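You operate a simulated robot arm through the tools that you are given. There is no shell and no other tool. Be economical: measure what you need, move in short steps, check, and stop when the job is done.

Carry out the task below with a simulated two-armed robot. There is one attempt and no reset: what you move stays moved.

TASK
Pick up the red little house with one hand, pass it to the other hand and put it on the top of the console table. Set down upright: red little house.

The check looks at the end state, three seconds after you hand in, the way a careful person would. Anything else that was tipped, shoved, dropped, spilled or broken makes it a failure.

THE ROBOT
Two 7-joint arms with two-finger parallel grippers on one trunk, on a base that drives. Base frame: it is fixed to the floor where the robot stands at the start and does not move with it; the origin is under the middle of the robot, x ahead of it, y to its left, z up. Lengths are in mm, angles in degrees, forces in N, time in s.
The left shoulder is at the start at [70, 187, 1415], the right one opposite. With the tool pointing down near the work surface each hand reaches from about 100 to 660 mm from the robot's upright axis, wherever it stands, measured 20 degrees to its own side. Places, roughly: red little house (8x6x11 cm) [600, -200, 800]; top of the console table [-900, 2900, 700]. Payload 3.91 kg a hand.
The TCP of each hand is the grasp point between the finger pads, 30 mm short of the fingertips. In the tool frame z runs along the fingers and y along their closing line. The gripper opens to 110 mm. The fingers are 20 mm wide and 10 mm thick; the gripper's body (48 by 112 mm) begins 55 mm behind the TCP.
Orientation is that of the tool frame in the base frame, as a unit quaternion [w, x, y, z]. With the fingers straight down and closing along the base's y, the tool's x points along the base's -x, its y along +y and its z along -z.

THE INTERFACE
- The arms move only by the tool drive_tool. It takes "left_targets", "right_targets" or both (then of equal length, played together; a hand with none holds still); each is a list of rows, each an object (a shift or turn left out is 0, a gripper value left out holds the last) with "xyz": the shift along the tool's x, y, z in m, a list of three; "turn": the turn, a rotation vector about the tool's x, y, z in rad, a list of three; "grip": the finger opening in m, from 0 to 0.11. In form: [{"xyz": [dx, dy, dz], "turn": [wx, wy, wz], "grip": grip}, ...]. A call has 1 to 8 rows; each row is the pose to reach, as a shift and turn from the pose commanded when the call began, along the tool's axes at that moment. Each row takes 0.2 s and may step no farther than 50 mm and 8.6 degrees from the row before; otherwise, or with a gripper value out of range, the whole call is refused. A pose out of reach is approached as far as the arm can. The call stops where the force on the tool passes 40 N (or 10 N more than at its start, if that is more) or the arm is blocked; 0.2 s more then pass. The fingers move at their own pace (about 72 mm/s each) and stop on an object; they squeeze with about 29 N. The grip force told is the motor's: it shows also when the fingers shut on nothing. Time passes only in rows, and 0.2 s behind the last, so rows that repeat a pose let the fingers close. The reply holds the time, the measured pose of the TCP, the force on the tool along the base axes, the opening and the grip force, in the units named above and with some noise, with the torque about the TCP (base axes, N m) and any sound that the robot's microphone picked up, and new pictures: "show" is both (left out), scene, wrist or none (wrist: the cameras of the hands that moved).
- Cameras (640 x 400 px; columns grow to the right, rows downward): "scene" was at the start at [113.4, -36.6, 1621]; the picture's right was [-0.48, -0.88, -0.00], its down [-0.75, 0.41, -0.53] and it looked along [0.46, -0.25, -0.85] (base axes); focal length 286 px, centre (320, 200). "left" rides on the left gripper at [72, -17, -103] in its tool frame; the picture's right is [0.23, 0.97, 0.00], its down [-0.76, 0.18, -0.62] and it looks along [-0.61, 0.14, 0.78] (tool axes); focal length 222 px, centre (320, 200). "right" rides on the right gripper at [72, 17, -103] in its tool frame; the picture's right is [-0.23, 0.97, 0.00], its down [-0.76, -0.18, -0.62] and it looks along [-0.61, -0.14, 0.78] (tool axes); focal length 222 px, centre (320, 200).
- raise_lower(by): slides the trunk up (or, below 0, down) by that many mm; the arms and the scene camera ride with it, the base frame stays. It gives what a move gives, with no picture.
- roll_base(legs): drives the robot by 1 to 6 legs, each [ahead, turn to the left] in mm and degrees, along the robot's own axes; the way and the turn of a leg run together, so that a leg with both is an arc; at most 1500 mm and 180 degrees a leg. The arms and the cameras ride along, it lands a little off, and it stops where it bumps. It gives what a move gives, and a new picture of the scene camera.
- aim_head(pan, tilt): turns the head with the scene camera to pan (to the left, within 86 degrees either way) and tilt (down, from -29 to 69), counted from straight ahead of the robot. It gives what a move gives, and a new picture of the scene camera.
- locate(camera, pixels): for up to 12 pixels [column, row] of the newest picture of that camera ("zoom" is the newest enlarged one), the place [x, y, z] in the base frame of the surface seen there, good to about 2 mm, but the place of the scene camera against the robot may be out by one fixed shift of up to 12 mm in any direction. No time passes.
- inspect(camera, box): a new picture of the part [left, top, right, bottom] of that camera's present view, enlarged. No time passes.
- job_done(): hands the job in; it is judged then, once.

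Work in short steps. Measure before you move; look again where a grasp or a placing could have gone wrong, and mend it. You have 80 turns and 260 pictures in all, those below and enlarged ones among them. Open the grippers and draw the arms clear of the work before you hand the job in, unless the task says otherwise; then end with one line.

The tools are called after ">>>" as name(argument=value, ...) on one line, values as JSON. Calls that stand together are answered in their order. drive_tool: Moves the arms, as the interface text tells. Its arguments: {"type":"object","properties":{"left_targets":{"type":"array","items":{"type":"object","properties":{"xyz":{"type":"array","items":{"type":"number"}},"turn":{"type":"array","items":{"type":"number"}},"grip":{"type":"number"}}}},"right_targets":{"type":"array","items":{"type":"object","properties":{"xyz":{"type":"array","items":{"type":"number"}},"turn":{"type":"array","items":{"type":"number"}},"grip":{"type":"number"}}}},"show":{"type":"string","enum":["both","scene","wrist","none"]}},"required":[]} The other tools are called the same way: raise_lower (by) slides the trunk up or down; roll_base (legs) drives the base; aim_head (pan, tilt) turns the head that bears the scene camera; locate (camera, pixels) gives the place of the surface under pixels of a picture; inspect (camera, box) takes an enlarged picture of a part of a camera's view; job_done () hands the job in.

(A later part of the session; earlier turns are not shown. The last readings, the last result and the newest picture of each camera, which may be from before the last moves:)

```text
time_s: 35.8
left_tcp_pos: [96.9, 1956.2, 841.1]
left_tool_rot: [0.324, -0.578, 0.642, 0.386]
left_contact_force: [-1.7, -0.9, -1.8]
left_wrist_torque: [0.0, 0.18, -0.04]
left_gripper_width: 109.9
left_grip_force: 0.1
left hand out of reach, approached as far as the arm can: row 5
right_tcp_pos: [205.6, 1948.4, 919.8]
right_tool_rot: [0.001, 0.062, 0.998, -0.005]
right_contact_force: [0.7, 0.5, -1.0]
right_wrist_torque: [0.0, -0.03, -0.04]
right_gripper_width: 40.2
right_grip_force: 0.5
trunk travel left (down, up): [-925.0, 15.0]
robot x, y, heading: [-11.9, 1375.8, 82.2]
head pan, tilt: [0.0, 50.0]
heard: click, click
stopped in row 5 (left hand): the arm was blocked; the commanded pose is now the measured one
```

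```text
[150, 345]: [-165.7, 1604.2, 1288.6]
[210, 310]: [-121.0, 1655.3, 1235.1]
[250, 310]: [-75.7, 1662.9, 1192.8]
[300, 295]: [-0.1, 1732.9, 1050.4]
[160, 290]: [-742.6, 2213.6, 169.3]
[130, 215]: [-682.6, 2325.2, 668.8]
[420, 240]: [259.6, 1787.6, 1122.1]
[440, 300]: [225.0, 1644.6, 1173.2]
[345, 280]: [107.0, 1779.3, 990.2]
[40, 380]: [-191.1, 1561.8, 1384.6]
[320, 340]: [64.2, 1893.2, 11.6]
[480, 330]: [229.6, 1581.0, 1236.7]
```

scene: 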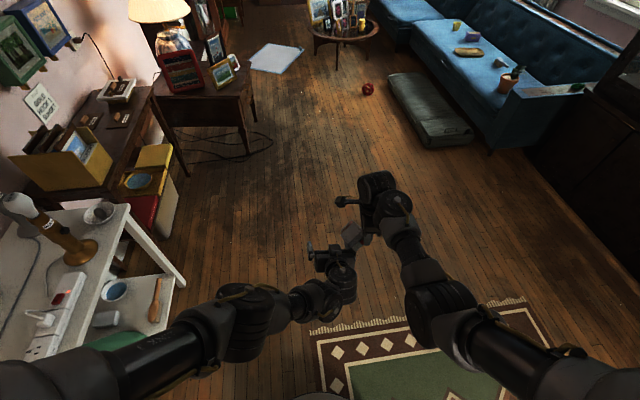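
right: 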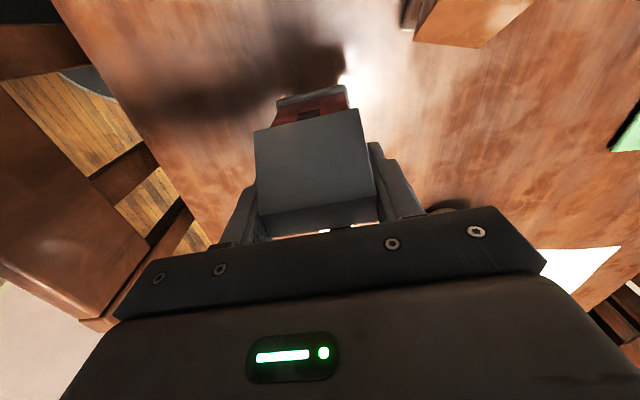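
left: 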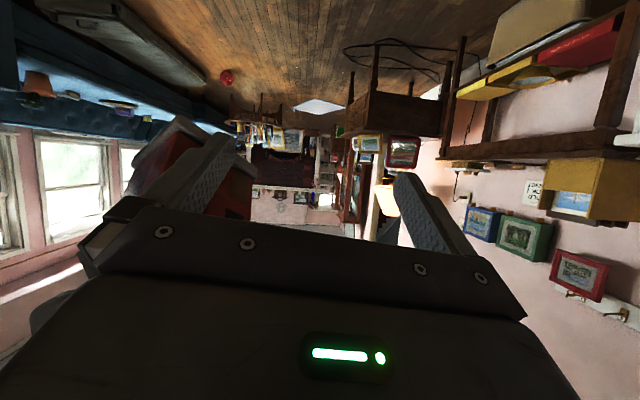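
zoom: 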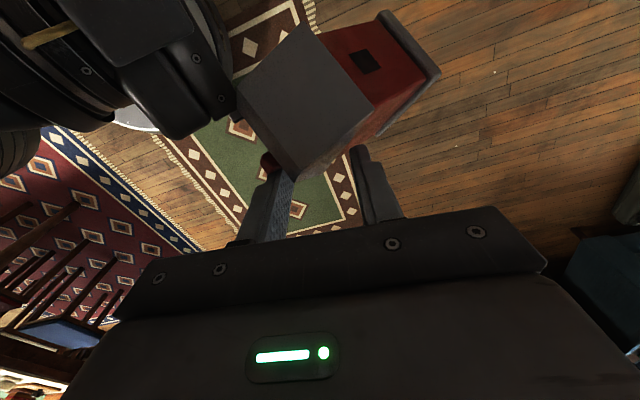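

Arms are well clear of the tables (x>-200 vs. -660). I lower by 770 mm.

>>> raise_lower(by=-770)

>>> inspect(camera="scene", box=[0, 0, 640, 400])

>>> inspect(camera="right", box=[0, 0, 640, 400])

```text
refused: -770 is not a number from -400 to 400
```

```text
1.00 times, centred on (320, 200) of scene
```

zoom: 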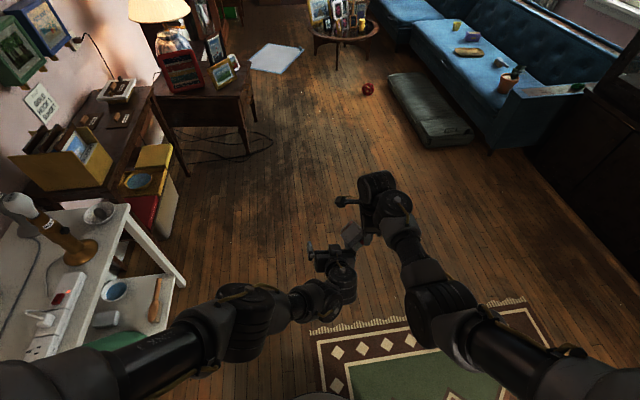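

```text
1.00 times, centred on (320, 200) of right
```

zoom: 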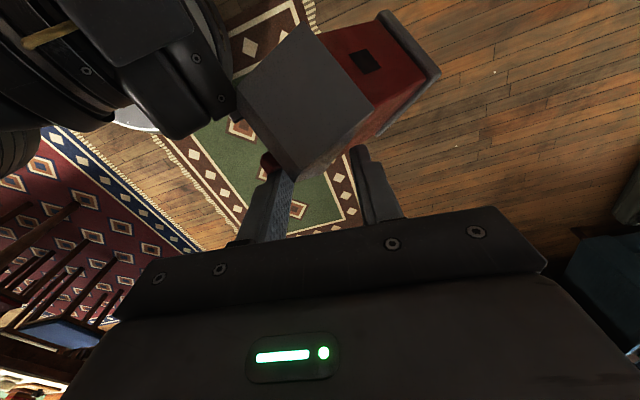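

The limit is 400 mm per call; I lower 390 and look.

>>> raise_lower(by=-390)

>>> inspect(camera="right", box=[0, 0, 640, 400])

```text
time_s: 39.5
left_tcp_pos: [98.3, 1954.0, 452.3]
left_tool_rot: [0.325, -0.578, 0.642, 0.385]
left_contact_force: [-1.2, -1.7, -1.4]
left_wrist_torque: [0.06, 0.14, -0.13]
left_gripper_width: 109.4
left_grip_force: 0.1
right_tcp_pos: [205.2, 1947.6, 530.8]
right_tool_rot: [0.0, 0.062, 0.998, -0.005]
right_contact_force: [1.2, 0.9, -0.1]
right_wrist_torque: [0.0, -0.04, 0.0]
right_gripper_width: 40.7
right_grip_force: 1.1
trunk travel left (down, up): [-535.0, 405.0]
robot x, y, heading: [-13.5, 1376.5, 82.0]
head pan, tilt: [0.0, 50.0]
```

```text
1.00 times, centred on (320, 200) of right
```

zoom: 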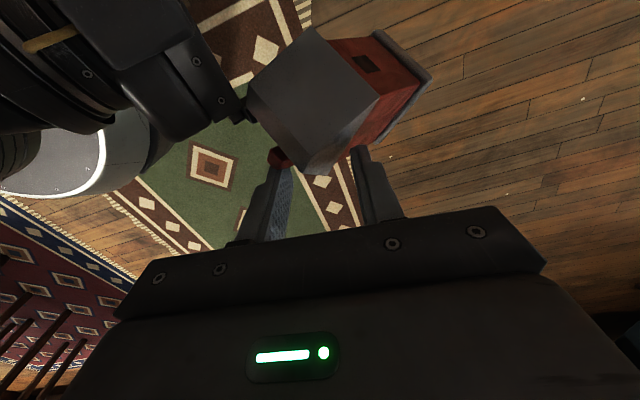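

Still resting stably. I lower another 375 mm.

>>> raise_lower(by=-375)

>>> inspect(camera="right", box=[0, 0, 640, 400])

>>> inspect(camera="left", box=[0, 0, 640, 400])

```text
time_s: 43.2
left_tcp_pos: [98.2, 1953.0, 76.6]
left_tool_rot: [0.325, -0.578, 0.642, 0.384]
left_contact_force: [-1.0, -2.3, -2.0]
left_wrist_torque: [0.06, 0.12, -0.13]
left_gripper_width: 109.5
left_grip_force: 0.0
right_tcp_pos: [205.4, 1949.1, 155.5]
right_tool_rot: [0.0, 0.061, 0.998, -0.005]
right_contact_force: [0.6, 1.1, 0.0]
right_wrist_torque: [0.03, -0.06, -0.03]
right_gripper_width: 40.8
right_grip_force: 1.2
trunk travel left (down, up): [-160.0, 780.0]
robot x, y, heading: [-12.8, 1375.2, 82.1]
head pan, tilt: [0.0, 50.0]
```

```text
1.00 times, centred on (320, 200) of right
```

zoom: 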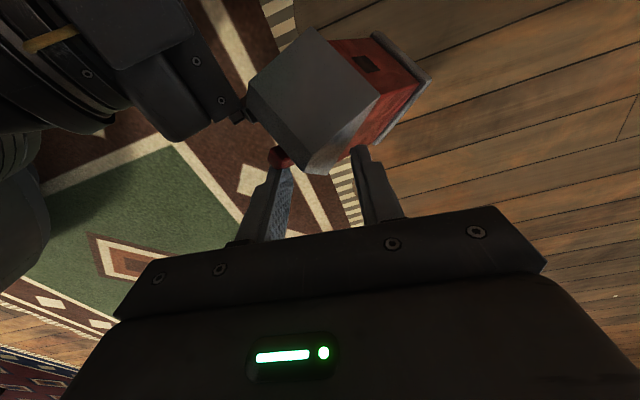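

```text
1.00 times, centred on (320, 200) of left
```

zoom: 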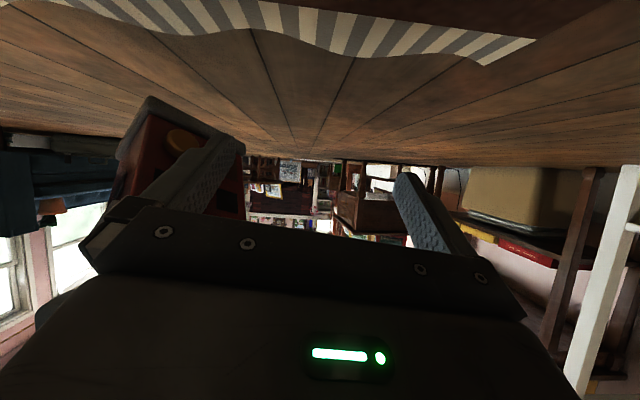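

Near the floor now. I find the house's lowest corner.

>>> locate(camera="zoom", pixels=[[150, 100], [240, 143], [120, 150], [180, 115], [180, 140], [225, 165], [320, 110], [200, 170]])

```text
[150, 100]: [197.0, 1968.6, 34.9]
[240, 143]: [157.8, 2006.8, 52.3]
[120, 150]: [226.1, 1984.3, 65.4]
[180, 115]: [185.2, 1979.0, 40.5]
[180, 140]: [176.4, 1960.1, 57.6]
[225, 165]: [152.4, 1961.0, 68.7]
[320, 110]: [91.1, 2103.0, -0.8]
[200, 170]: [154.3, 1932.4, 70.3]
```

Lowest corner is 35 mm above the floor. I lower 28 mm more, then will take the right hand away upward so the house settles onto the floor.

>>> raise_lower(by=-28)

>>> drive_tool(right_targets=[{"xyz": [0, 0, 0], "grip": 0.06}, {"xyz": [-0.01, 0, -0.01], "grip": 0.06}], show="both")

```text
time_s: 43.9
left_tcp_pos: [99.1, 1954.1, 49.2]
left_tool_rot: [0.325, -0.578, 0.642, 0.385]
left_contact_force: [-1.4, -0.7, -1.9]
left_wrist_torque: [0.02, 0.13, -0.14]
left_gripper_width: 109.3
left_grip_force: 0.1
right_tcp_pos: [204.1, 1948.0, 127.6]
right_tool_rot: [0.0, 0.061, 0.998, -0.006]
right_contact_force: [1.3, 2.0, -0.6]
right_wrist_torque: [0.02, -0.06, -0.05]
right_gripper_width: 40.9
right_grip_force: 1.0
trunk travel left (down, up): [-132.0, 808.0]
robot x, y, heading: [-15.8, 1376.0, 81.9]
head pan, tilt: [0.0, 50.0]
```

```text
time_s: 44.5
left_tcp_pos: [96.6, 1954.1, 49.8]
left_tool_rot: [0.325, -0.579, 0.641, 0.385]
left_contact_force: [0.3, -0.4, -0.2]
left_wrist_torque: [0.0, 0.01, 0.0]
left_gripper_width: 109.9
left_grip_force: 0.0
right_tcp_pos: [214.8, 1946.7, 138.1]
right_tool_rot: [0.001, 0.06, 0.998, -0.006]
right_contact_force: [0.2, 0.2, 0.0]
right_wrist_torque: [-0.01, 0.01, -0.01]
right_gripper_width: 60.1
right_grip_force: 0.1
trunk travel left (down, up): [-132.0, 808.0]
robot x, y, heading: [-13.4, 1376.4, 82.2]
head pan, tilt: [0.0, 50.0]
```

scene: 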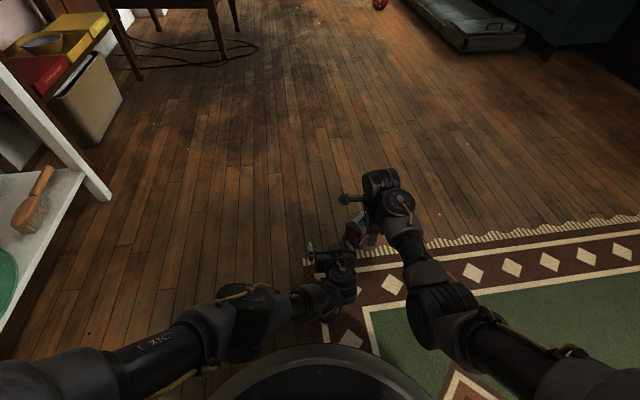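
right: 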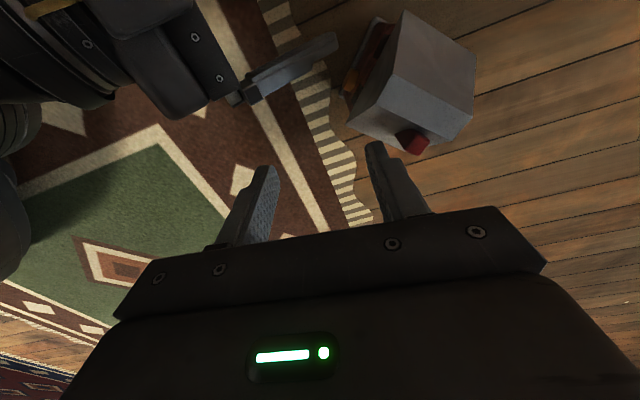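

The house has settled, seemingly upright on the floor just ahead. I check.

>>> inspect(camera="right", box=[310, 0, 510, 170])

>>> locate(camera="right", pixels=[[405, 12], [474, 50], [383, 75], [455, 115], [350, 122], [412, 152], [412, 142], [372, 25], [346, 90], [420, 90]])

```text
2.35 times, centred on (410, 85) of right
```

zoom: 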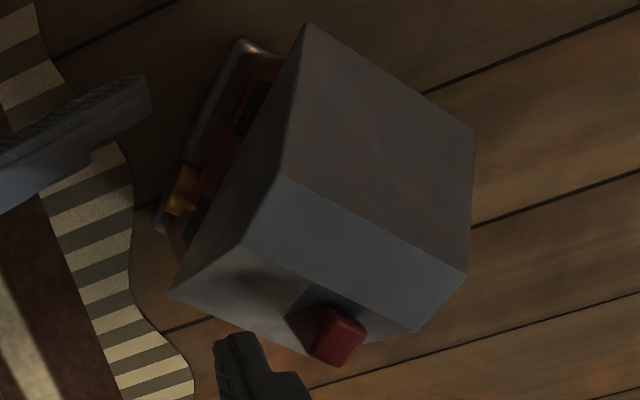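

```text
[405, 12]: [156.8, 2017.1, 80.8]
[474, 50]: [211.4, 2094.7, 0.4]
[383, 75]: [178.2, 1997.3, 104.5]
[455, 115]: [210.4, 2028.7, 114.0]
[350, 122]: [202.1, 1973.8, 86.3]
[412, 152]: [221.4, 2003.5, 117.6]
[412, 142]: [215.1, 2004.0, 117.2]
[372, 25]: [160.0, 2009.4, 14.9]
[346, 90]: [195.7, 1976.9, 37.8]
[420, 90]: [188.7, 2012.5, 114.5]
```

It looks upright with slight lean (ridge 104→114 mm), perhaps still settling. I raise the right hand 60 mm and look again.

>>> drive_tool(right_targets=[{"xyz": [0, 0, -0.03], "grip": 0.11}, {"xyz": [0, 0, -0.06], "grip": 0.11}], show="wrist")

>>> inspect(camera="left", box=[0, 0, 640, 400])

```text
time_s: 45.1
left_tcp_pos: [97.9, 1953.0, 48.8]
left_tool_rot: [0.325, -0.578, 0.642, 0.385]
left_contact_force: [-0.4, -0.1, 0.2]
left_wrist_torque: [-0.01, 0.02, 0.02]
left_gripper_width: 110.2
left_grip_force: 0.1
right_tcp_pos: [213.8, 1947.2, 199.4]
right_tool_rot: [0.0, 0.062, 0.998, -0.006]
right_contact_force: [-0.2, -0.5, -0.8]
right_wrist_torque: [-0.01, 0.02, -0.02]
right_gripper_width: 110.1
right_grip_force: 0.1
trunk travel left (down, up): [-132.0, 808.0]
robot x, y, heading: [-12.5, 1378.9, 81.9]
head pan, tilt: [0.0, 50.0]
```

right: 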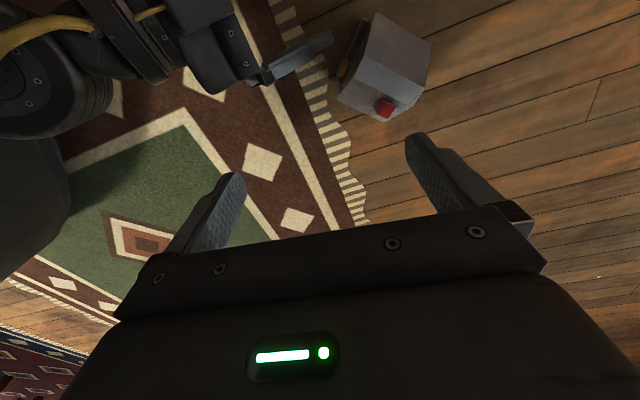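

```text
1.00 times, centred on (320, 200) of left
```

zoom: 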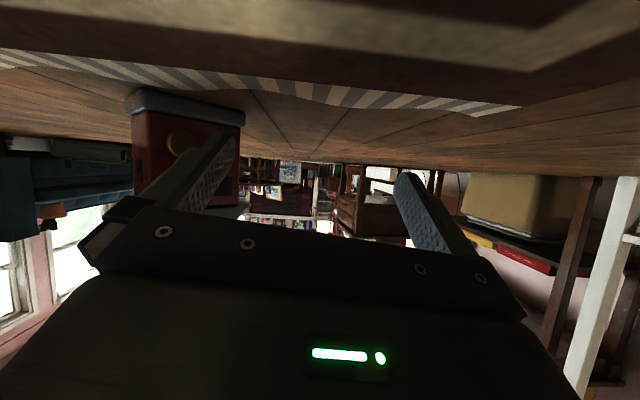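

The house stands upright on the floor, with nothing else touched. New plan: left hand picks it tilted from the near side, then the right takes it from above. First raise the trunk 200 mm so the hands clear the house, then re-aim the base: turn right 15° and back 100 mm.

>>> raise_lower(by=200)

>>> roll_base(legs=[[-100, 0], [0, -15]])

>>> aim_head(pan=0, tilt=60)

```text
time_s: 47.3
left_tcp_pos: [97.5, 1955.3, 249.5]
left_tool_rot: [0.325, -0.578, 0.643, 0.384]
left_contact_force: [-0.7, -0.4, -0.2]
left_wrist_torque: [0.04, 0.0, -0.01]
left_gripper_width: 110.0
left_grip_force: 0.0
right_tcp_pos: [213.7, 1948.9, 398.2]
right_tool_rot: [0.0, 0.062, 0.998, -0.005]
right_contact_force: [0.1, 0.0, 0.3]
right_wrist_torque: [-0.03, -0.01, 0.0]
right_gripper_width: 110.4
right_grip_force: 0.2
trunk travel left (down, up): [-332.0, 608.0]
robot x, y, heading: [-12.2, 1376.1, 82.3]
head pan, tilt: [0.0, 50.0]
```

```text
time_s: 49.3
left_tcp_pos: [230.2, 1807.9, 247.2]
left_tool_rot: [0.372, -0.489, 0.712, 0.339]
left_contact_force: [-0.2, 0.0, 0.6]
left_wrist_torque: [0.02, 0.0, -0.01]
left_gripper_width: 109.8
left_grip_force: 0.0
right_tcp_pos: [342.0, 1770.6, 398.6]
right_tool_rot: [0.0, 0.193, 0.981, -0.005]
right_contact_force: [-0.3, 0.1, 0.0]
right_wrist_torque: [0.02, 0.0, 0.01]
right_gripper_width: 110.2
right_grip_force: 0.1
trunk travel left (down, up): [-332.0, 608.0]
robot x, y, heading: [-26.3, 1278.6, 67.1]
head pan, tilt: [0.0, 50.0]
```

scene: 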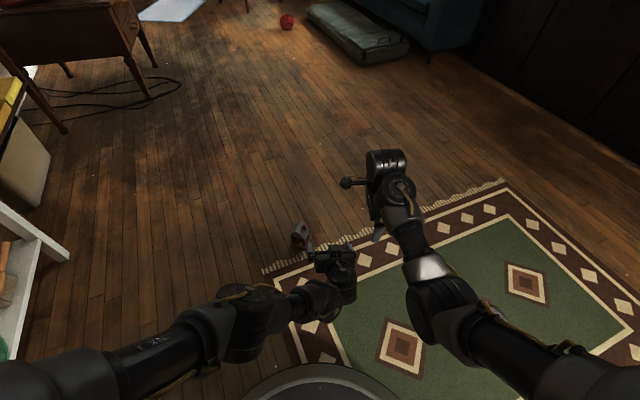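

```text
time_s: 50.0
left_tcp_pos: [230.0, 1807.2, 248.2]
left_tool_rot: [0.372, -0.489, 0.712, 0.339]
left_contact_force: [-0.1, -0.5, -0.1]
left_wrist_torque: [0.0, -0.03, -0.02]
left_gripper_width: 109.9
left_grip_force: 0.2
right_tcp_pos: [341.5, 1770.0, 398.4]
right_tool_rot: [0.0, 0.193, 0.981, -0.005]
right_contact_force: [0.8, 0.3, -0.2]
right_wrist_torque: [-0.01, -0.02, -0.02]
right_gripper_width: 110.2
right_grip_force: 0.0
trunk travel left (down, up): [-332.0, 608.0]
robot x, y, heading: [-25.0, 1276.2, 67.1]
head pan, tilt: [0.0, 60.0]
```

scene: 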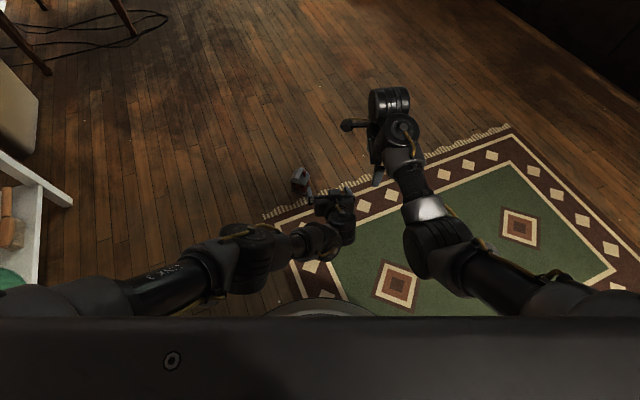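

I misjudged the sign: backing up increased the distance. I measure the house precisely in the scene view, to then drive forward.

>>> inspect(camera="scene", box=[270, 150, 350, 210])

>>> inspect(camera="left", box=[0, 0, 640, 400])

```text
6.67 times, centred on (310, 180) of scene
```

zoom: 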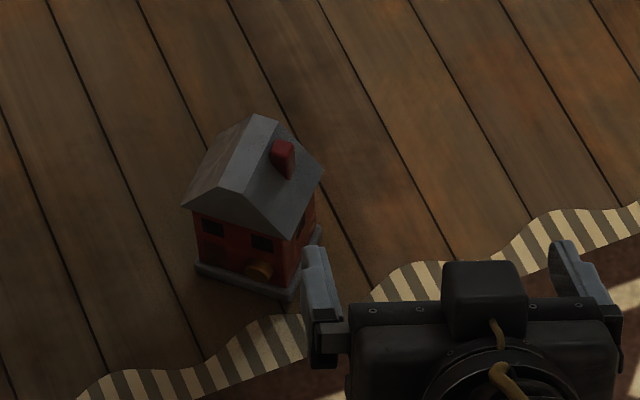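

```text
1.00 times, centred on (320, 200) of left
```

zoom: 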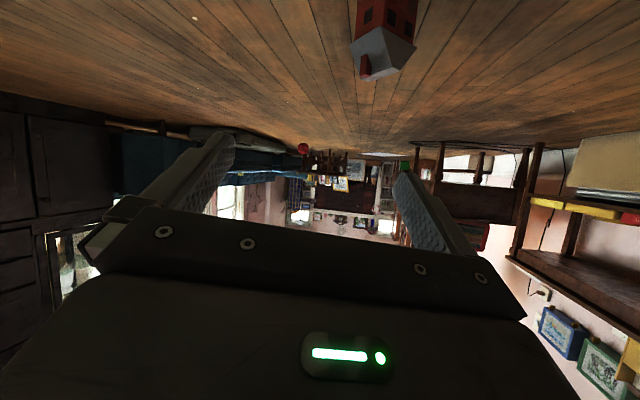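

House upright, door gable facing the robot. I drive forward 200 mm; hands at z≥195 clear its 115 mm top.

>>> roll_base(legs=[[200, 0]])

>>> inspect(camera="scene", box=[220, 180, 380, 300])

```text
time_s: 51.6
left_tcp_pos: [308.1, 1994.0, 248.1]
left_tool_rot: [0.372, -0.489, 0.713, 0.339]
left_contact_force: [-0.6, 0.2, 0.5]
left_wrist_torque: [0.01, -0.01, 0.01]
left_gripper_width: 110.0
left_grip_force: 0.0
right_tcp_pos: [420.7, 1957.5, 399.4]
right_tool_rot: [0.0, 0.192, 0.981, -0.005]
right_contact_force: [-0.1, -0.7, 0.0]
right_wrist_torque: [-0.02, -0.02, 0.02]
right_gripper_width: 110.1
right_grip_force: 0.0
trunk travel left (down, up): [-332.0, 608.0]
robot x, y, heading: [53.0, 1464.8, 67.1]
head pan, tilt: [0.0, 60.0]
```

scene: 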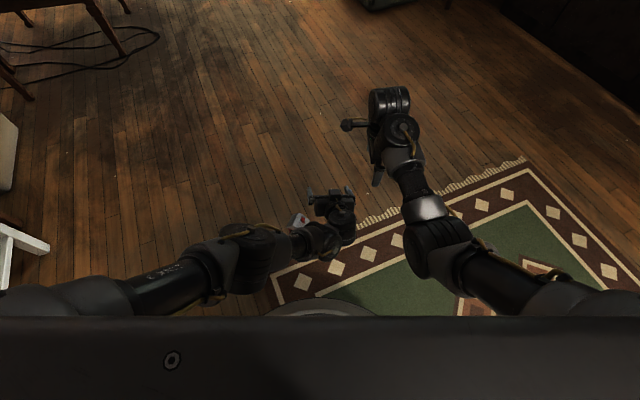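

```text
3.33 times, centred on (300, 240) of scene
```

zoom: 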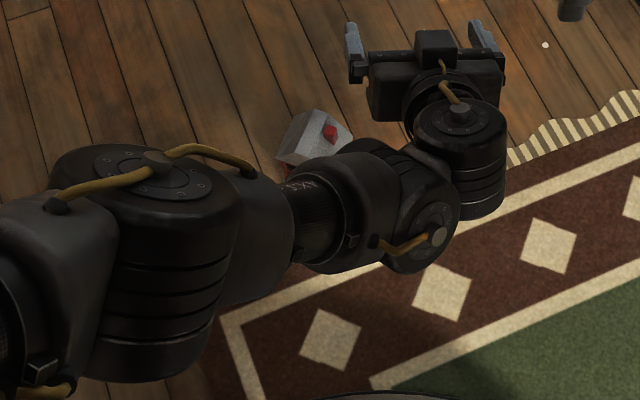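

House is at forward 557, left 81 of the robot. I draw the left hand back behind the door gable, yawing about -29° toward the ridge direction and levelling its roll.

>>> drive_tool(left_targets=[{"xyz": [0.017, 0.027, -0.016], "turn": [0.072, 0.002, 0.02]}, {"xyz": [0.034, 0.055, -0.033], "turn": [0.144, 0.004, 0.041]}, {"xyz": [0.051, 0.082, -0.049], "turn": [0.216, 0.005, 0.061]}, {"xyz": [0.068, 0.109, -0.066], "turn": [0.289, 0.007, 0.081]}, {"xyz": [0.085, 0.137, -0.082], "turn": [0.361, 0.009, 0.102]}, {"xyz": [0.1025, 0.164, -0.0985], "turn": [0.433, 0.011, 0.122]}])

```text
time_s: 53.0
left_tcp_pos: [104.9, 1914.0, 230.1]
left_tool_rot: [0.444, -0.355, 0.798, 0.198]
left_contact_force: [-1.1, 0.0, -1.1]
left_wrist_torque: [0.0, -0.01, 0.02]
left_gripper_width: 109.9
left_grip_force: 0.0
right_tcp_pos: [421.0, 1957.0, 398.5]
right_tool_rot: [0.0, 0.192, 0.981, -0.006]
right_contact_force: [0.5, 0.0, -0.8]
right_wrist_torque: [0.02, -0.02, 0.03]
right_gripper_width: 110.0
right_grip_force: 0.1
trunk travel left (down, up): [-332.0, 608.0]
robot x, y, heading: [48.1, 1466.8, 67.3]
head pan, tilt: [0.0, 60.0]
```

scene: 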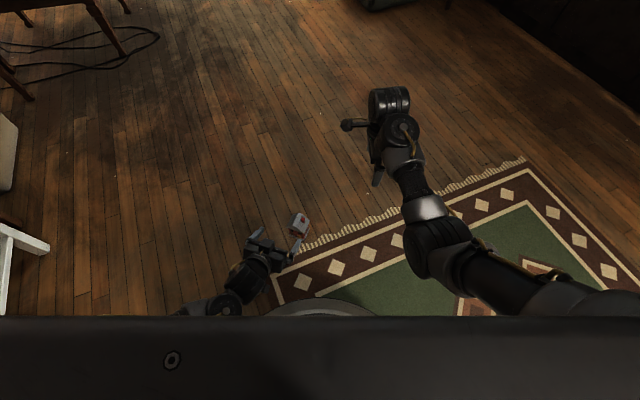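
left: 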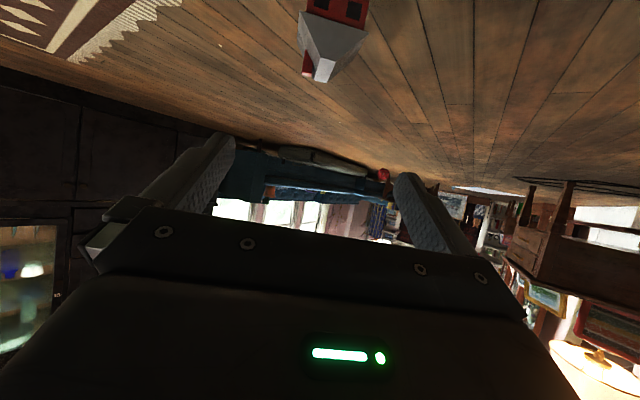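

Now the left camera sees the house at the top (col ~330). I measure its roof and front.

>>> inspect(camera="left", box=[270, 0, 400, 90])

>>> locate(camera="left", pixels=[[302, 18], [310, 55], [308, 70], [325, 80], [331, 55], [367, 35], [335, 65], [310, 5], [360, 10], [340, 30]])

```text
4.44 times, centred on (335, 45) of left
```

zoom: 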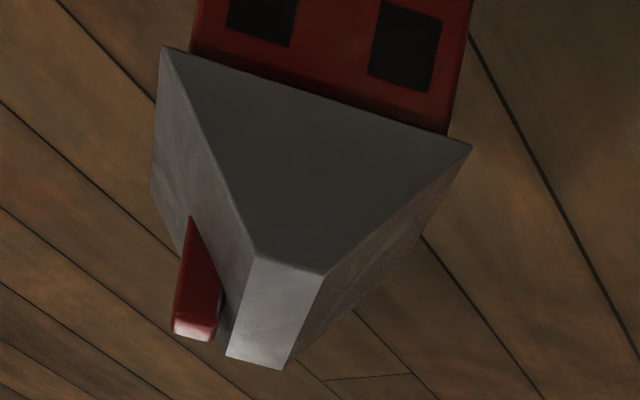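

```text
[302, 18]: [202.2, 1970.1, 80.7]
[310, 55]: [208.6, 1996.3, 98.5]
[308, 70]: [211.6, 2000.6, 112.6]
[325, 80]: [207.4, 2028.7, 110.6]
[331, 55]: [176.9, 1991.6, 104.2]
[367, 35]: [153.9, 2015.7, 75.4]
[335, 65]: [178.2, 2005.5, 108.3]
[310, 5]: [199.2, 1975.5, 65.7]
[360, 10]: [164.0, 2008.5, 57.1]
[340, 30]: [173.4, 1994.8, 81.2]
```

Front eave corners (202,1970) and (154,2016): ridge heading 46°, centre (197,2012), floor z≈0. I lower the trunk 180 mm so the left hand comes level with the walls.

>>> raise_lower(by=-180)

```text
time_s: 55.0
left_tcp_pos: [98.5, 1954.1, 66.6]
left_tool_rot: [0.451, -0.357, 0.786, 0.226]
left_contact_force: [-0.6, 0.4, 0.9]
left_wrist_torque: [-0.01, -0.01, -0.01]
left_gripper_width: 110.0
left_grip_force: 0.0
right_tcp_pos: [420.5, 1957.3, 220.0]
right_tool_rot: [0.0, 0.192, 0.981, -0.005]
right_contact_force: [0.8, -0.6, 0.0]
right_wrist_torque: [-0.01, 0.03, 0.01]
right_gripper_width: 110.1
right_grip_force: 0.0
trunk travel left (down, up): [-152.0, 788.0]
robot x, y, heading: [51.2, 1462.4, 66.8]
head pan, tilt: [0.0, 60.0]
```

The left hand was deflected 40 mm forward while lowering – its arm probably leans on the robot's own base. I look.

>>> inspect(camera="scene", box=[120, 180, 420, 330])

>>> inspect(camera="left", box=[0, 0, 640, 400])

```text
2.13 times, centred on (270, 255) of scene
```

zoom: 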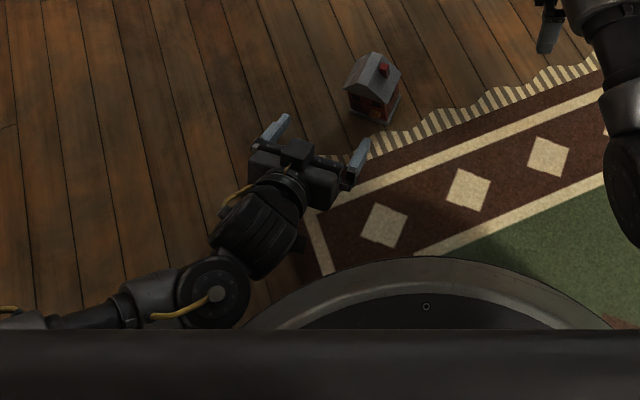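

```text
1.00 times, centred on (320, 200) of left
```

zoom: 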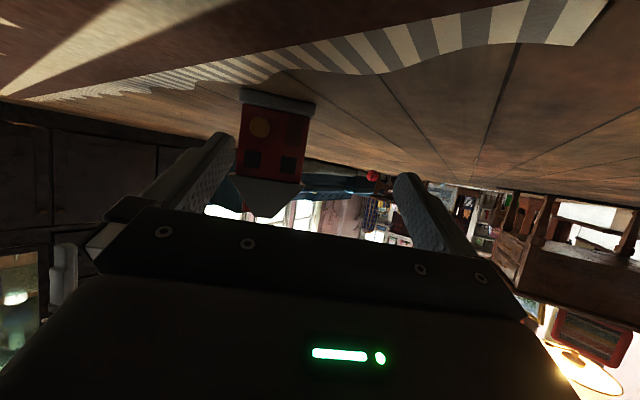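

The left wrist rests on the base's rim. I raise 120 mm, back the base 90 mm, and lower again so that it stays clear.

>>> raise_lower(by=120)

>>> roll_base(legs=[[-90, 0]])

```text
time_s: 56.5
left_tcp_pos: [106.0, 1915.1, 172.3]
left_tool_rot: [0.445, -0.355, 0.798, 0.198]
left_contact_force: [0.5, 0.1, 0.3]
left_wrist_torque: [0.02, -0.01, -0.01]
left_gripper_width: 110.1
left_grip_force: 0.1
right_tcp_pos: [419.8, 1956.8, 339.5]
right_tool_rot: [0.0, 0.191, 0.981, -0.005]
right_contact_force: [0.5, 0.4, 0.0]
right_wrist_torque: [-0.02, 0.03, 0.0]
right_gripper_width: 110.0
right_grip_force: 0.1
trunk travel left (down, up): [-272.0, 668.0]
robot x, y, heading: [52.6, 1467.9, 67.1]
head pan, tilt: [0.0, 60.0]
```

```text
time_s: 57.6
left_tcp_pos: [70.7, 1832.3, 171.4]
left_tool_rot: [0.444, -0.355, 0.798, 0.199]
left_contact_force: [0.1, -0.3, 0.2]
left_wrist_torque: [0.01, 0.0, -0.01]
left_gripper_width: 110.1
left_grip_force: 0.2
right_tcp_pos: [385.2, 1874.2, 339.9]
right_tool_rot: [0.0, 0.192, 0.981, -0.004]
right_contact_force: [-0.3, -0.3, -0.6]
right_wrist_torque: [-0.03, 0.01, -0.02]
right_gripper_width: 109.9
right_grip_force: 0.1
trunk travel left (down, up): [-272.0, 668.0]
robot x, y, heading: [15.7, 1379.4, 66.9]
head pan, tilt: [0.0, 60.0]
```

scene: 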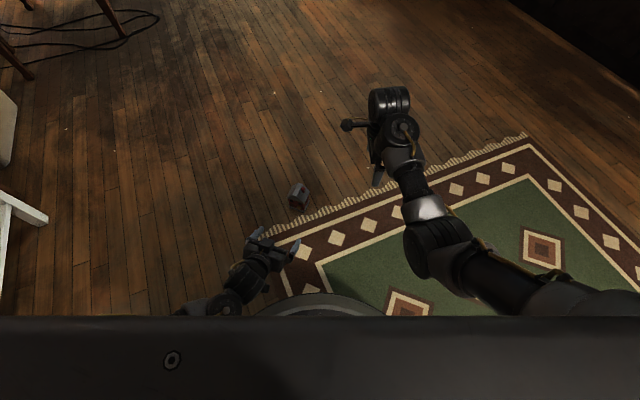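

Now I bring the left hand forward to the staging point 100 mm behind its grip place, with the 2° yaw correction, still at z≈171.

>>> drive_tool(left_targets=[{"xyz": [-0.016, 0.0105, 0.0255], "turn": [0.01, 0, 0.006]}, {"xyz": [-0.032, 0.021, 0.051], "turn": [0.02, 0, 0.012]}, {"xyz": [-0.0474, 0.0314, 0.0765], "turn": [0.03, 0, 0.018]}], show="none")

>>> raise_lower(by=-120)

>>> inspect(camera="left", box=[160, 50, 480, 250])

```text
time_s: 58.4
left_tcp_pos: [108.4, 1922.3, 169.1]
left_tool_rot: [0.447, -0.343, 0.804, 0.191]
left_contact_force: [-0.4, 0.8, 0.5]
left_wrist_torque: [0.0, 0.03, -0.01]
left_gripper_width: 110.1
left_grip_force: 0.0
right_tcp_pos: [384.4, 1874.2, 338.2]
right_tool_rot: [-0.001, 0.192, 0.981, -0.005]
right_contact_force: [-0.3, -1.1, -0.2]
right_wrist_torque: [-0.03, 0.02, 0.02]
right_gripper_width: 110.0
right_grip_force: 0.1
trunk travel left (down, up): [-272.0, 668.0]
robot x, y, heading: [20.8, 1383.0, 67.1]
head pan, tilt: [0.0, 60.0]
```

```text
time_s: 59.9
left_tcp_pos: [109.1, 1921.4, 51.3]
left_tool_rot: [0.447, -0.343, 0.804, 0.192]
left_contact_force: [0.5, 0.2, -0.5]
left_wrist_torque: [0.01, 0.02, 0.0]
left_gripper_width: 109.9
left_grip_force: 0.1
right_tcp_pos: [384.6, 1875.8, 218.1]
right_tool_rot: [0.0, 0.192, 0.981, -0.005]
right_contact_force: [0.0, 0.3, 0.1]
right_wrist_torque: [0.0, 0.01, -0.01]
right_gripper_width: 110.0
right_grip_force: 0.0
trunk travel left (down, up): [-152.0, 788.0]
robot x, y, heading: [17.1, 1381.8, 66.6]
head pan, tilt: [0.0, 60.0]
```

```text
2.00 times, centred on (320, 150) of left
```

zoom: 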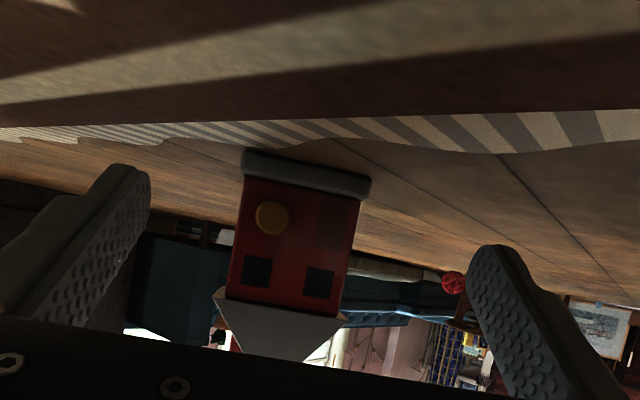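

Aligned nicely. I verify lateral centring with the wall edges and base plate.

>>> locate(camera="zoom", pixels=[[238, 235], [352, 250], [245, 195], [358, 215], [248, 158], [366, 185], [218, 292], [342, 318]])

```text
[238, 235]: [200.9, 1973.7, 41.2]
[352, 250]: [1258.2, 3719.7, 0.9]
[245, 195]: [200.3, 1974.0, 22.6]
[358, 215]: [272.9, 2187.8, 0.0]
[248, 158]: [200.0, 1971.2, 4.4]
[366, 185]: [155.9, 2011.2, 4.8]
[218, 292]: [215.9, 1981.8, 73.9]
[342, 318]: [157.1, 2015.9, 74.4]
```

Centre confirmed; I advance 60 mm first and check that tracking is good.

>>> drive_tool(left_targets=[{"xyz": [-0.0106, 0, 0.017]}, {"xyz": [-0.0212, 0, 0.034]}, {"xyz": [-0.0317, 0, 0.051]}], show="wrist")

```text
time_s: 60.7
left_tcp_pos: [148.3, 1967.8, 51.6]
left_tool_rot: [0.447, -0.342, 0.804, 0.191]
left_contact_force: [0.8, -0.4, -0.7]
left_wrist_torque: [0.01, 0.04, 0.0]
left_gripper_width: 110.1
left_grip_force: 0.0
right_tcp_pos: [385.0, 1875.6, 219.8]
right_tool_rot: [0.0, 0.191, 0.982, -0.005]
right_contact_force: [0.1, -0.6, -0.1]
right_wrist_torque: [0.04, -0.01, -0.02]
right_gripper_width: 109.7
right_grip_force: 0.1
trunk travel left (down, up): [-152.0, 788.0]
robot x, y, heading: [24.1, 1381.4, 67.1]
head pan, tilt: [0.0, 60.0]
```

left: 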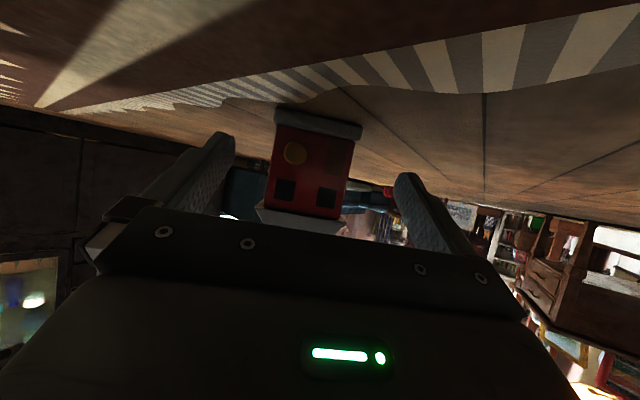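

Tracking is good. I advance the last 38 mm and close on the side walls.

>>> drive_tool(left_targets=[{"xyz": [-0.01, -0.001, 0.016]}, {"xyz": [-0.02, -0.002, 0.032]}, {"xyz": [-0.02, -0.002, 0.032], "grip": 0.08}, {"xyz": [-0.02, -0.002, 0.032], "grip": 0.065}, {"xyz": [-0.02, -0.002, 0.032], "grip": 0.05}, {"xyz": [-0.02, -0.002, 0.032], "grip": 0.04}, {"xyz": [-0.02, -0.002, 0.032], "grip": 0.04}])

```text
time_s: 62.3
left_tcp_pos: [177.2, 1991.0, 50.7]
left_tool_rot: [0.448, -0.343, 0.804, 0.191]
left_contact_force: [1.0, 0.1, -1.0]
left_wrist_torque: [0.05, -0.03, -0.02]
left_gripper_width: 59.7
left_grip_force: 29.2
right_tcp_pos: [385.2, 1874.2, 218.3]
right_tool_rot: [-0.001, 0.192, 0.981, -0.006]
right_contact_force: [-0.1, -0.2, -1.1]
right_wrist_torque: [-0.02, -0.01, 0.01]
right_gripper_width: 110.0
right_grip_force: 0.1
trunk travel left (down, up): [-152.0, 788.0]
robot x, y, heading: [16.7, 1381.6, 67.2]
head pan, tilt: [0.0, 60.0]
```

scene: 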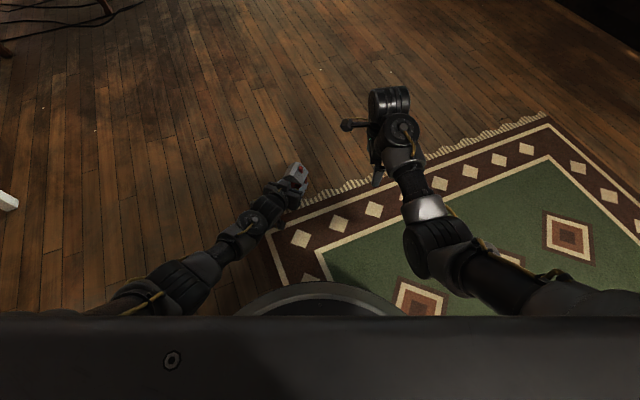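
left: 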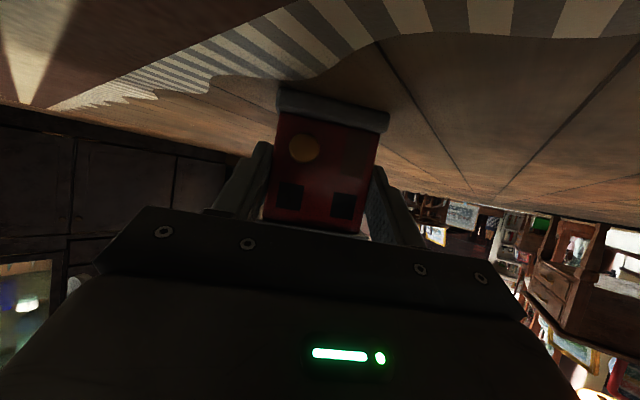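

Gripped (59.7 mm, 29 N). I lift 250 mm with the trunk, checking the hold.

>>> raise_lower(by=250)

>>> inspect(camera="left", box=[0, 0, 640, 400])

```text
time_s: 64.9
left_tcp_pos: [177.7, 1992.3, 301.3]
left_tool_rot: [0.448, -0.342, 0.804, 0.191]
left_contact_force: [0.0, -0.1, -2.1]
left_wrist_torque: [-0.04, 0.05, 0.01]
left_gripper_width: 59.6
left_grip_force: 28.6
right_tcp_pos: [384.4, 1874.6, 468.4]
right_tool_rot: [0.0, 0.192, 0.981, -0.005]
right_contact_force: [0.0, 0.3, -0.1]
right_wrist_torque: [0.0, -0.03, -0.01]
right_gripper_width: 110.0
right_grip_force: 0.2
trunk travel left (down, up): [-402.0, 538.0]
robot x, y, heading: [16.2, 1381.0, 67.2]
head pan, tilt: [0.0, 60.0]
```

```text
1.00 times, centred on (320, 200) of left
```

zoom: 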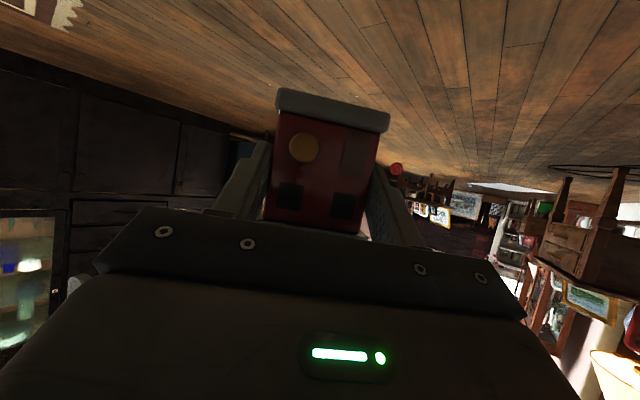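

The house is held level by the left. I bring it inward to forward ≈530, left ≈20 with a 21° yaw so it points straight ahead, in two halves to catch any reach trouble.

>>> drive_tool(left_targets=[{"xyz": [0.0077, -0.0183, -0.0125], "turn": [-0.052, 0, -0.032]}, {"xyz": [0.0155, -0.0366, -0.025], "turn": [-0.104, 0, -0.064]}, {"xyz": [0.0232, -0.055, -0.0375], "turn": [-0.156, 0, -0.0965]}], show="none")

```text
time_s: 65.7
left_tcp_pos: [187.2, 1921.2, 300.5]
left_tool_rot: [0.428, -0.414, 0.769, 0.232]
left_contact_force: [-0.2, -1.1, -1.7]
left_wrist_torque: [-0.04, 0.03, 0.0]
left_gripper_width: 60.1
left_grip_force: 29.1
right_tcp_pos: [385.4, 1874.7, 468.1]
right_tool_rot: [0.0, 0.191, 0.982, -0.005]
right_contact_force: [0.2, 0.0, 0.1]
right_wrist_torque: [0.01, -0.05, 0.0]
right_gripper_width: 109.9
right_grip_force: 0.1
trunk travel left (down, up): [-402.0, 538.0]
robot x, y, heading: [18.1, 1380.5, 67.0]
head pan, tilt: [0.0, 60.0]
```

On track; second half.

>>> drive_tool(left_targets=[{"xyz": [0.0094, -0.0151, -0.0153], "turn": [-0.052, 0, -0.032]}, {"xyz": [0.0189, -0.0303, -0.0305], "turn": [-0.104, 0, -0.064]}, {"xyz": [0.0283, -0.0454, -0.0458], "turn": [-0.156, 0, -0.0965]}], show="scene")

```text
time_s: 66.7
left_tcp_pos: [151.5, 1880.3, 287.5]
left_tool_rot: [0.388, -0.467, 0.734, 0.304]
left_contact_force: [0.4, -0.4, -2.6]
left_wrist_torque: [-0.04, 0.04, -0.02]
left_gripper_width: 59.8
left_grip_force: 29.4
right_tcp_pos: [385.2, 1875.1, 468.4]
right_tool_rot: [0.0, 0.19, 0.982, -0.005]
right_contact_force: [-0.2, -0.2, -0.7]
right_wrist_torque: [-0.01, 0.0, -0.01]
right_gripper_width: 109.9
right_grip_force: 0.0
trunk travel left (down, up): [-402.0, 538.0]
robot x, y, heading: [18.2, 1380.9, 67.5]
head pan, tilt: [0.0, 60.0]
stopped in row 3 (left hand): the arm was blocked; the commanded pose is now the measured one
```

scene: 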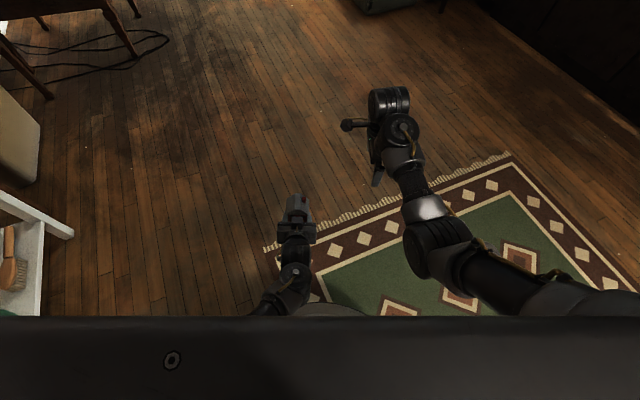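

The left met a joint limit there (roll 5°, lateral 75). I test instead how far inward the right can come at its present height, with extra yaw.

>>> drive_tool(right_targets=[{"xyz": [0.03, 0, 0]}, {"xyz": [0.06, 0, 0]}, {"xyz": [0.09, 0, 0]}, {"xyz": [0.12, 0, 0]}], show="scene")

```text
time_s: 67.7
left_tcp_pos: [152.1, 1880.6, 289.2]
left_tool_rot: [0.388, -0.468, 0.733, 0.304]
left_contact_force: [-0.1, -0.2, -2.1]
left_wrist_torque: [-0.05, 0.01, -0.01]
left_gripper_width: 59.9
left_grip_force: 29.2
right_tcp_pos: [274.1, 1920.8, 469.9]
right_tool_rot: [0.0, 0.191, 0.982, -0.005]
right_contact_force: [-0.3, 0.3, -0.3]
right_wrist_torque: [0.04, 0.03, -0.02]
right_gripper_width: 110.0
right_grip_force: 0.1
trunk travel left (down, up): [-402.0, 538.0]
robot x, y, heading: [16.3, 1382.8, 67.1]
head pan, tilt: [0.0, 60.0]
```

scene: 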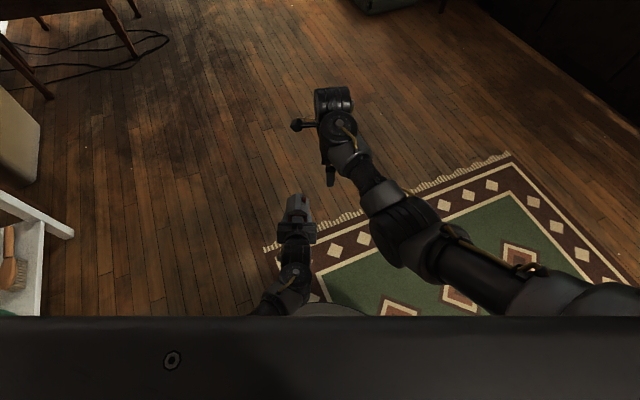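

The right moves freely inward. I return the left to its good earlier pose (heading 57°, level) and will bring the right to it.

>>> drive_tool(left_targets=[{"xyz": [-0.0125, -0.0054, 0.0123], "turn": [0.069, 0.001, 0.011]}, {"xyz": [-0.025, -0.0108, 0.0246], "turn": [0.138, 0.003, 0.022]}, {"xyz": [-0.0376, -0.0162, 0.0369], "turn": [0.207, 0.004, 0.033]}], right_targets=[{"xyz": [0, 0, 0], "turn": [0, 0, 0.06]}, {"xyz": [0, 0, 0], "turn": [0, 0, 0.12]}, {"xyz": [0, 0, 0], "turn": [0, 0, 0.18]}], show="wrist")

```text
time_s: 68.5
left_tcp_pos: [188.3, 1921.9, 300.5]
left_tool_rot: [0.429, -0.413, 0.77, 0.23]
left_contact_force: [0.1, 0.0, -2.5]
left_wrist_torque: [-0.04, 0.03, 0.03]
left_gripper_width: 59.9
left_grip_force: 29.2
right_tcp_pos: [274.1, 1920.0, 468.9]
right_tool_rot: [0.0, 0.279, 0.96, -0.006]
right_contact_force: [0.6, 0.0, -0.1]
right_wrist_torque: [0.03, -0.02, -0.03]
right_gripper_width: 110.1
right_grip_force: 0.0
trunk travel left (down, up): [-402.0, 538.0]
robot x, y, heading: [17.5, 1383.2, 66.9]
head pan, tilt: [0.0, 60.0]
```

right: 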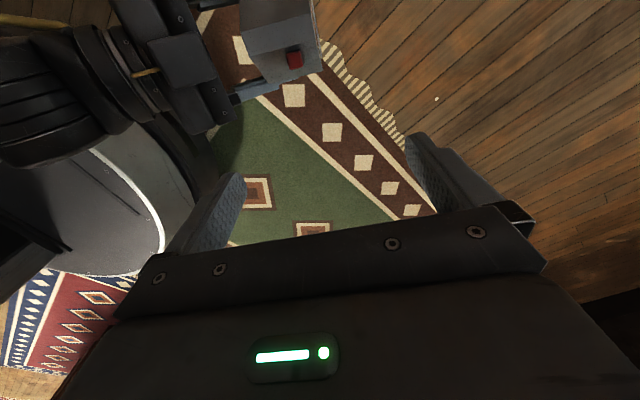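
left: 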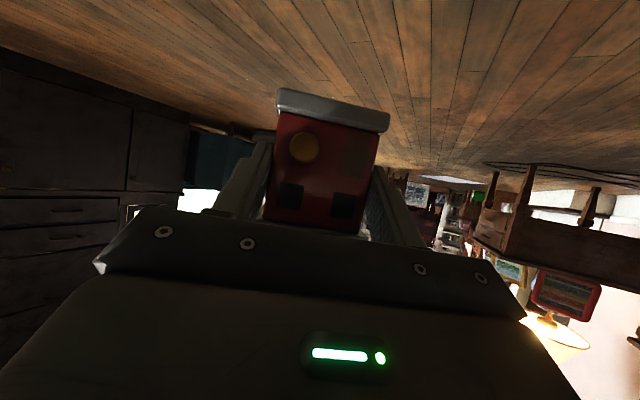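

Headings match (57.6 vs 56.4). House centre ≈ (204,1945), bottom z≈250. I slide the right hand over it at the present height and look.

>>> drive_tool(right_targets=[{"xyz": [0.024, -0.0055, 0], "turn": [0, 0, 0.006]}, {"xyz": [0.048, -0.011, 0], "turn": [0, 0, 0.012]}, {"xyz": [0.0728, -0.0164, 0], "turn": [0, 0, 0.02]}], show="both")

```text
time_s: 69.5
left_tcp_pos: [187.6, 1920.9, 301.0]
left_tool_rot: [0.428, -0.413, 0.77, 0.231]
left_contact_force: [0.8, 0.1, -1.6]
left_wrist_torque: [-0.03, 0.01, 0.02]
left_gripper_width: 59.6
left_grip_force: 28.9
right_tcp_pos: [261.9, 1939.8, 453.3]
right_tool_rot: [0.032, 0.315, 0.948, -0.007]
right_contact_force: [-0.8, -0.8, 0.4]
right_wrist_torque: [0.02, 0.0, -0.01]
right_gripper_width: 109.7
right_grip_force: 0.1
trunk travel left (down, up): [-402.0, 538.0]
robot x, y, heading: [19.5, 1382.1, 67.0]
head pan, tilt: [0.0, 60.0]
stopped in row 3 (right hand): the arm was blocked; the commanded pose is now the measured one
```

scene: 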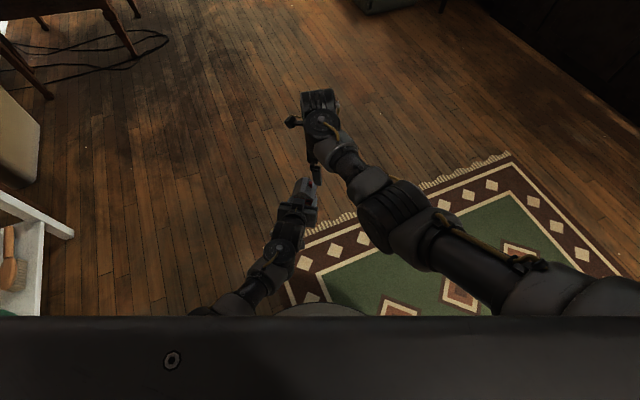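
right: 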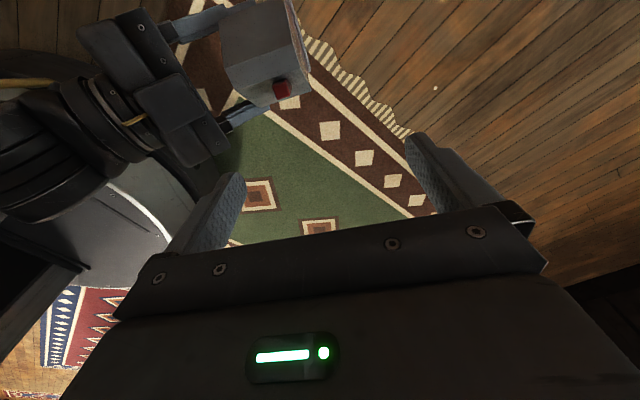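

The right wrist is at its yaw limit here. Gripping across the eaves needs almost neutral yaw, but then its camera sits above the left wrist; I measure the left hand's top surface for clearance.

>>> locate(camera="right", pixels=[[165, 100], [140, 50], [205, 140], [115, 110], [90, 140], [70, 120], [30, 150], [10, 200], [60, 200], [255, 40], [283, 88], [230, 65]])

```text
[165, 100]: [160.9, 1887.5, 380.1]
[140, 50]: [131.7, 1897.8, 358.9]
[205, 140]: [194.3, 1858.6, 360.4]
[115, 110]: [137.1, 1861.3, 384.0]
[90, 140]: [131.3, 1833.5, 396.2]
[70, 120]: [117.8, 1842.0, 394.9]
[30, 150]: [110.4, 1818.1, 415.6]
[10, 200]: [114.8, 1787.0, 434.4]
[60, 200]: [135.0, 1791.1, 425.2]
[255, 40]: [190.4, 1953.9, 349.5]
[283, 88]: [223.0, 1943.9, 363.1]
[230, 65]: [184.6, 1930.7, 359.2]
```

Clearance for the camera would be about 55 mm, so the eave grip is feasible and wrist-friendly. I turn the right hand back counter-clockwise in place (z 453, above everything).

>>> drive_tool(right_targets=[{"turn": [0, 0, -0.145], "xyz": [-0.005, 0, -0.002]}, {"turn": [0, 0, -0.29], "xyz": [-0.01, 0, -0.004]}, {"turn": [0, 0, -0.435], "xyz": [-0.015, 0, -0.006]}, {"turn": [0, 0, -0.58], "xyz": [-0.02, 0, -0.008]}, {"turn": [0, 0, -0.725], "xyz": [-0.02, 0, -0.01]}, {"turn": [0, 0, -0.87], "xyz": [-0.02, 0, -0.01]}, {"turn": [0, 0, -1.015], "xyz": [-0.02, 0, -0.01]}, {"turn": [0, 0, -1.16], "xyz": [-0.02, 0, -0.01]}], show="none")

```text
time_s: 71.3
left_tcp_pos: [188.9, 1921.2, 301.0]
left_tool_rot: [0.429, -0.413, 0.77, 0.23]
left_contact_force: [0.5, -0.3, -2.0]
left_wrist_torque: [-0.04, 0.05, 0.0]
left_gripper_width: 59.6
left_grip_force: 29.0
right_tcp_pos: [274.1, 1926.7, 464.4]
right_tool_rot: [0.02, -0.258, 0.966, -0.023]
right_contact_force: [0.5, -0.1, 0.5]
right_wrist_torque: [-0.01, 0.01, 0.04]
right_gripper_width: 109.8
right_grip_force: 0.0
trunk travel left (down, up): [-402.0, 538.0]
robot x, y, heading: [17.7, 1382.3, 67.3]
head pan, tilt: [0.0, 60.0]
```

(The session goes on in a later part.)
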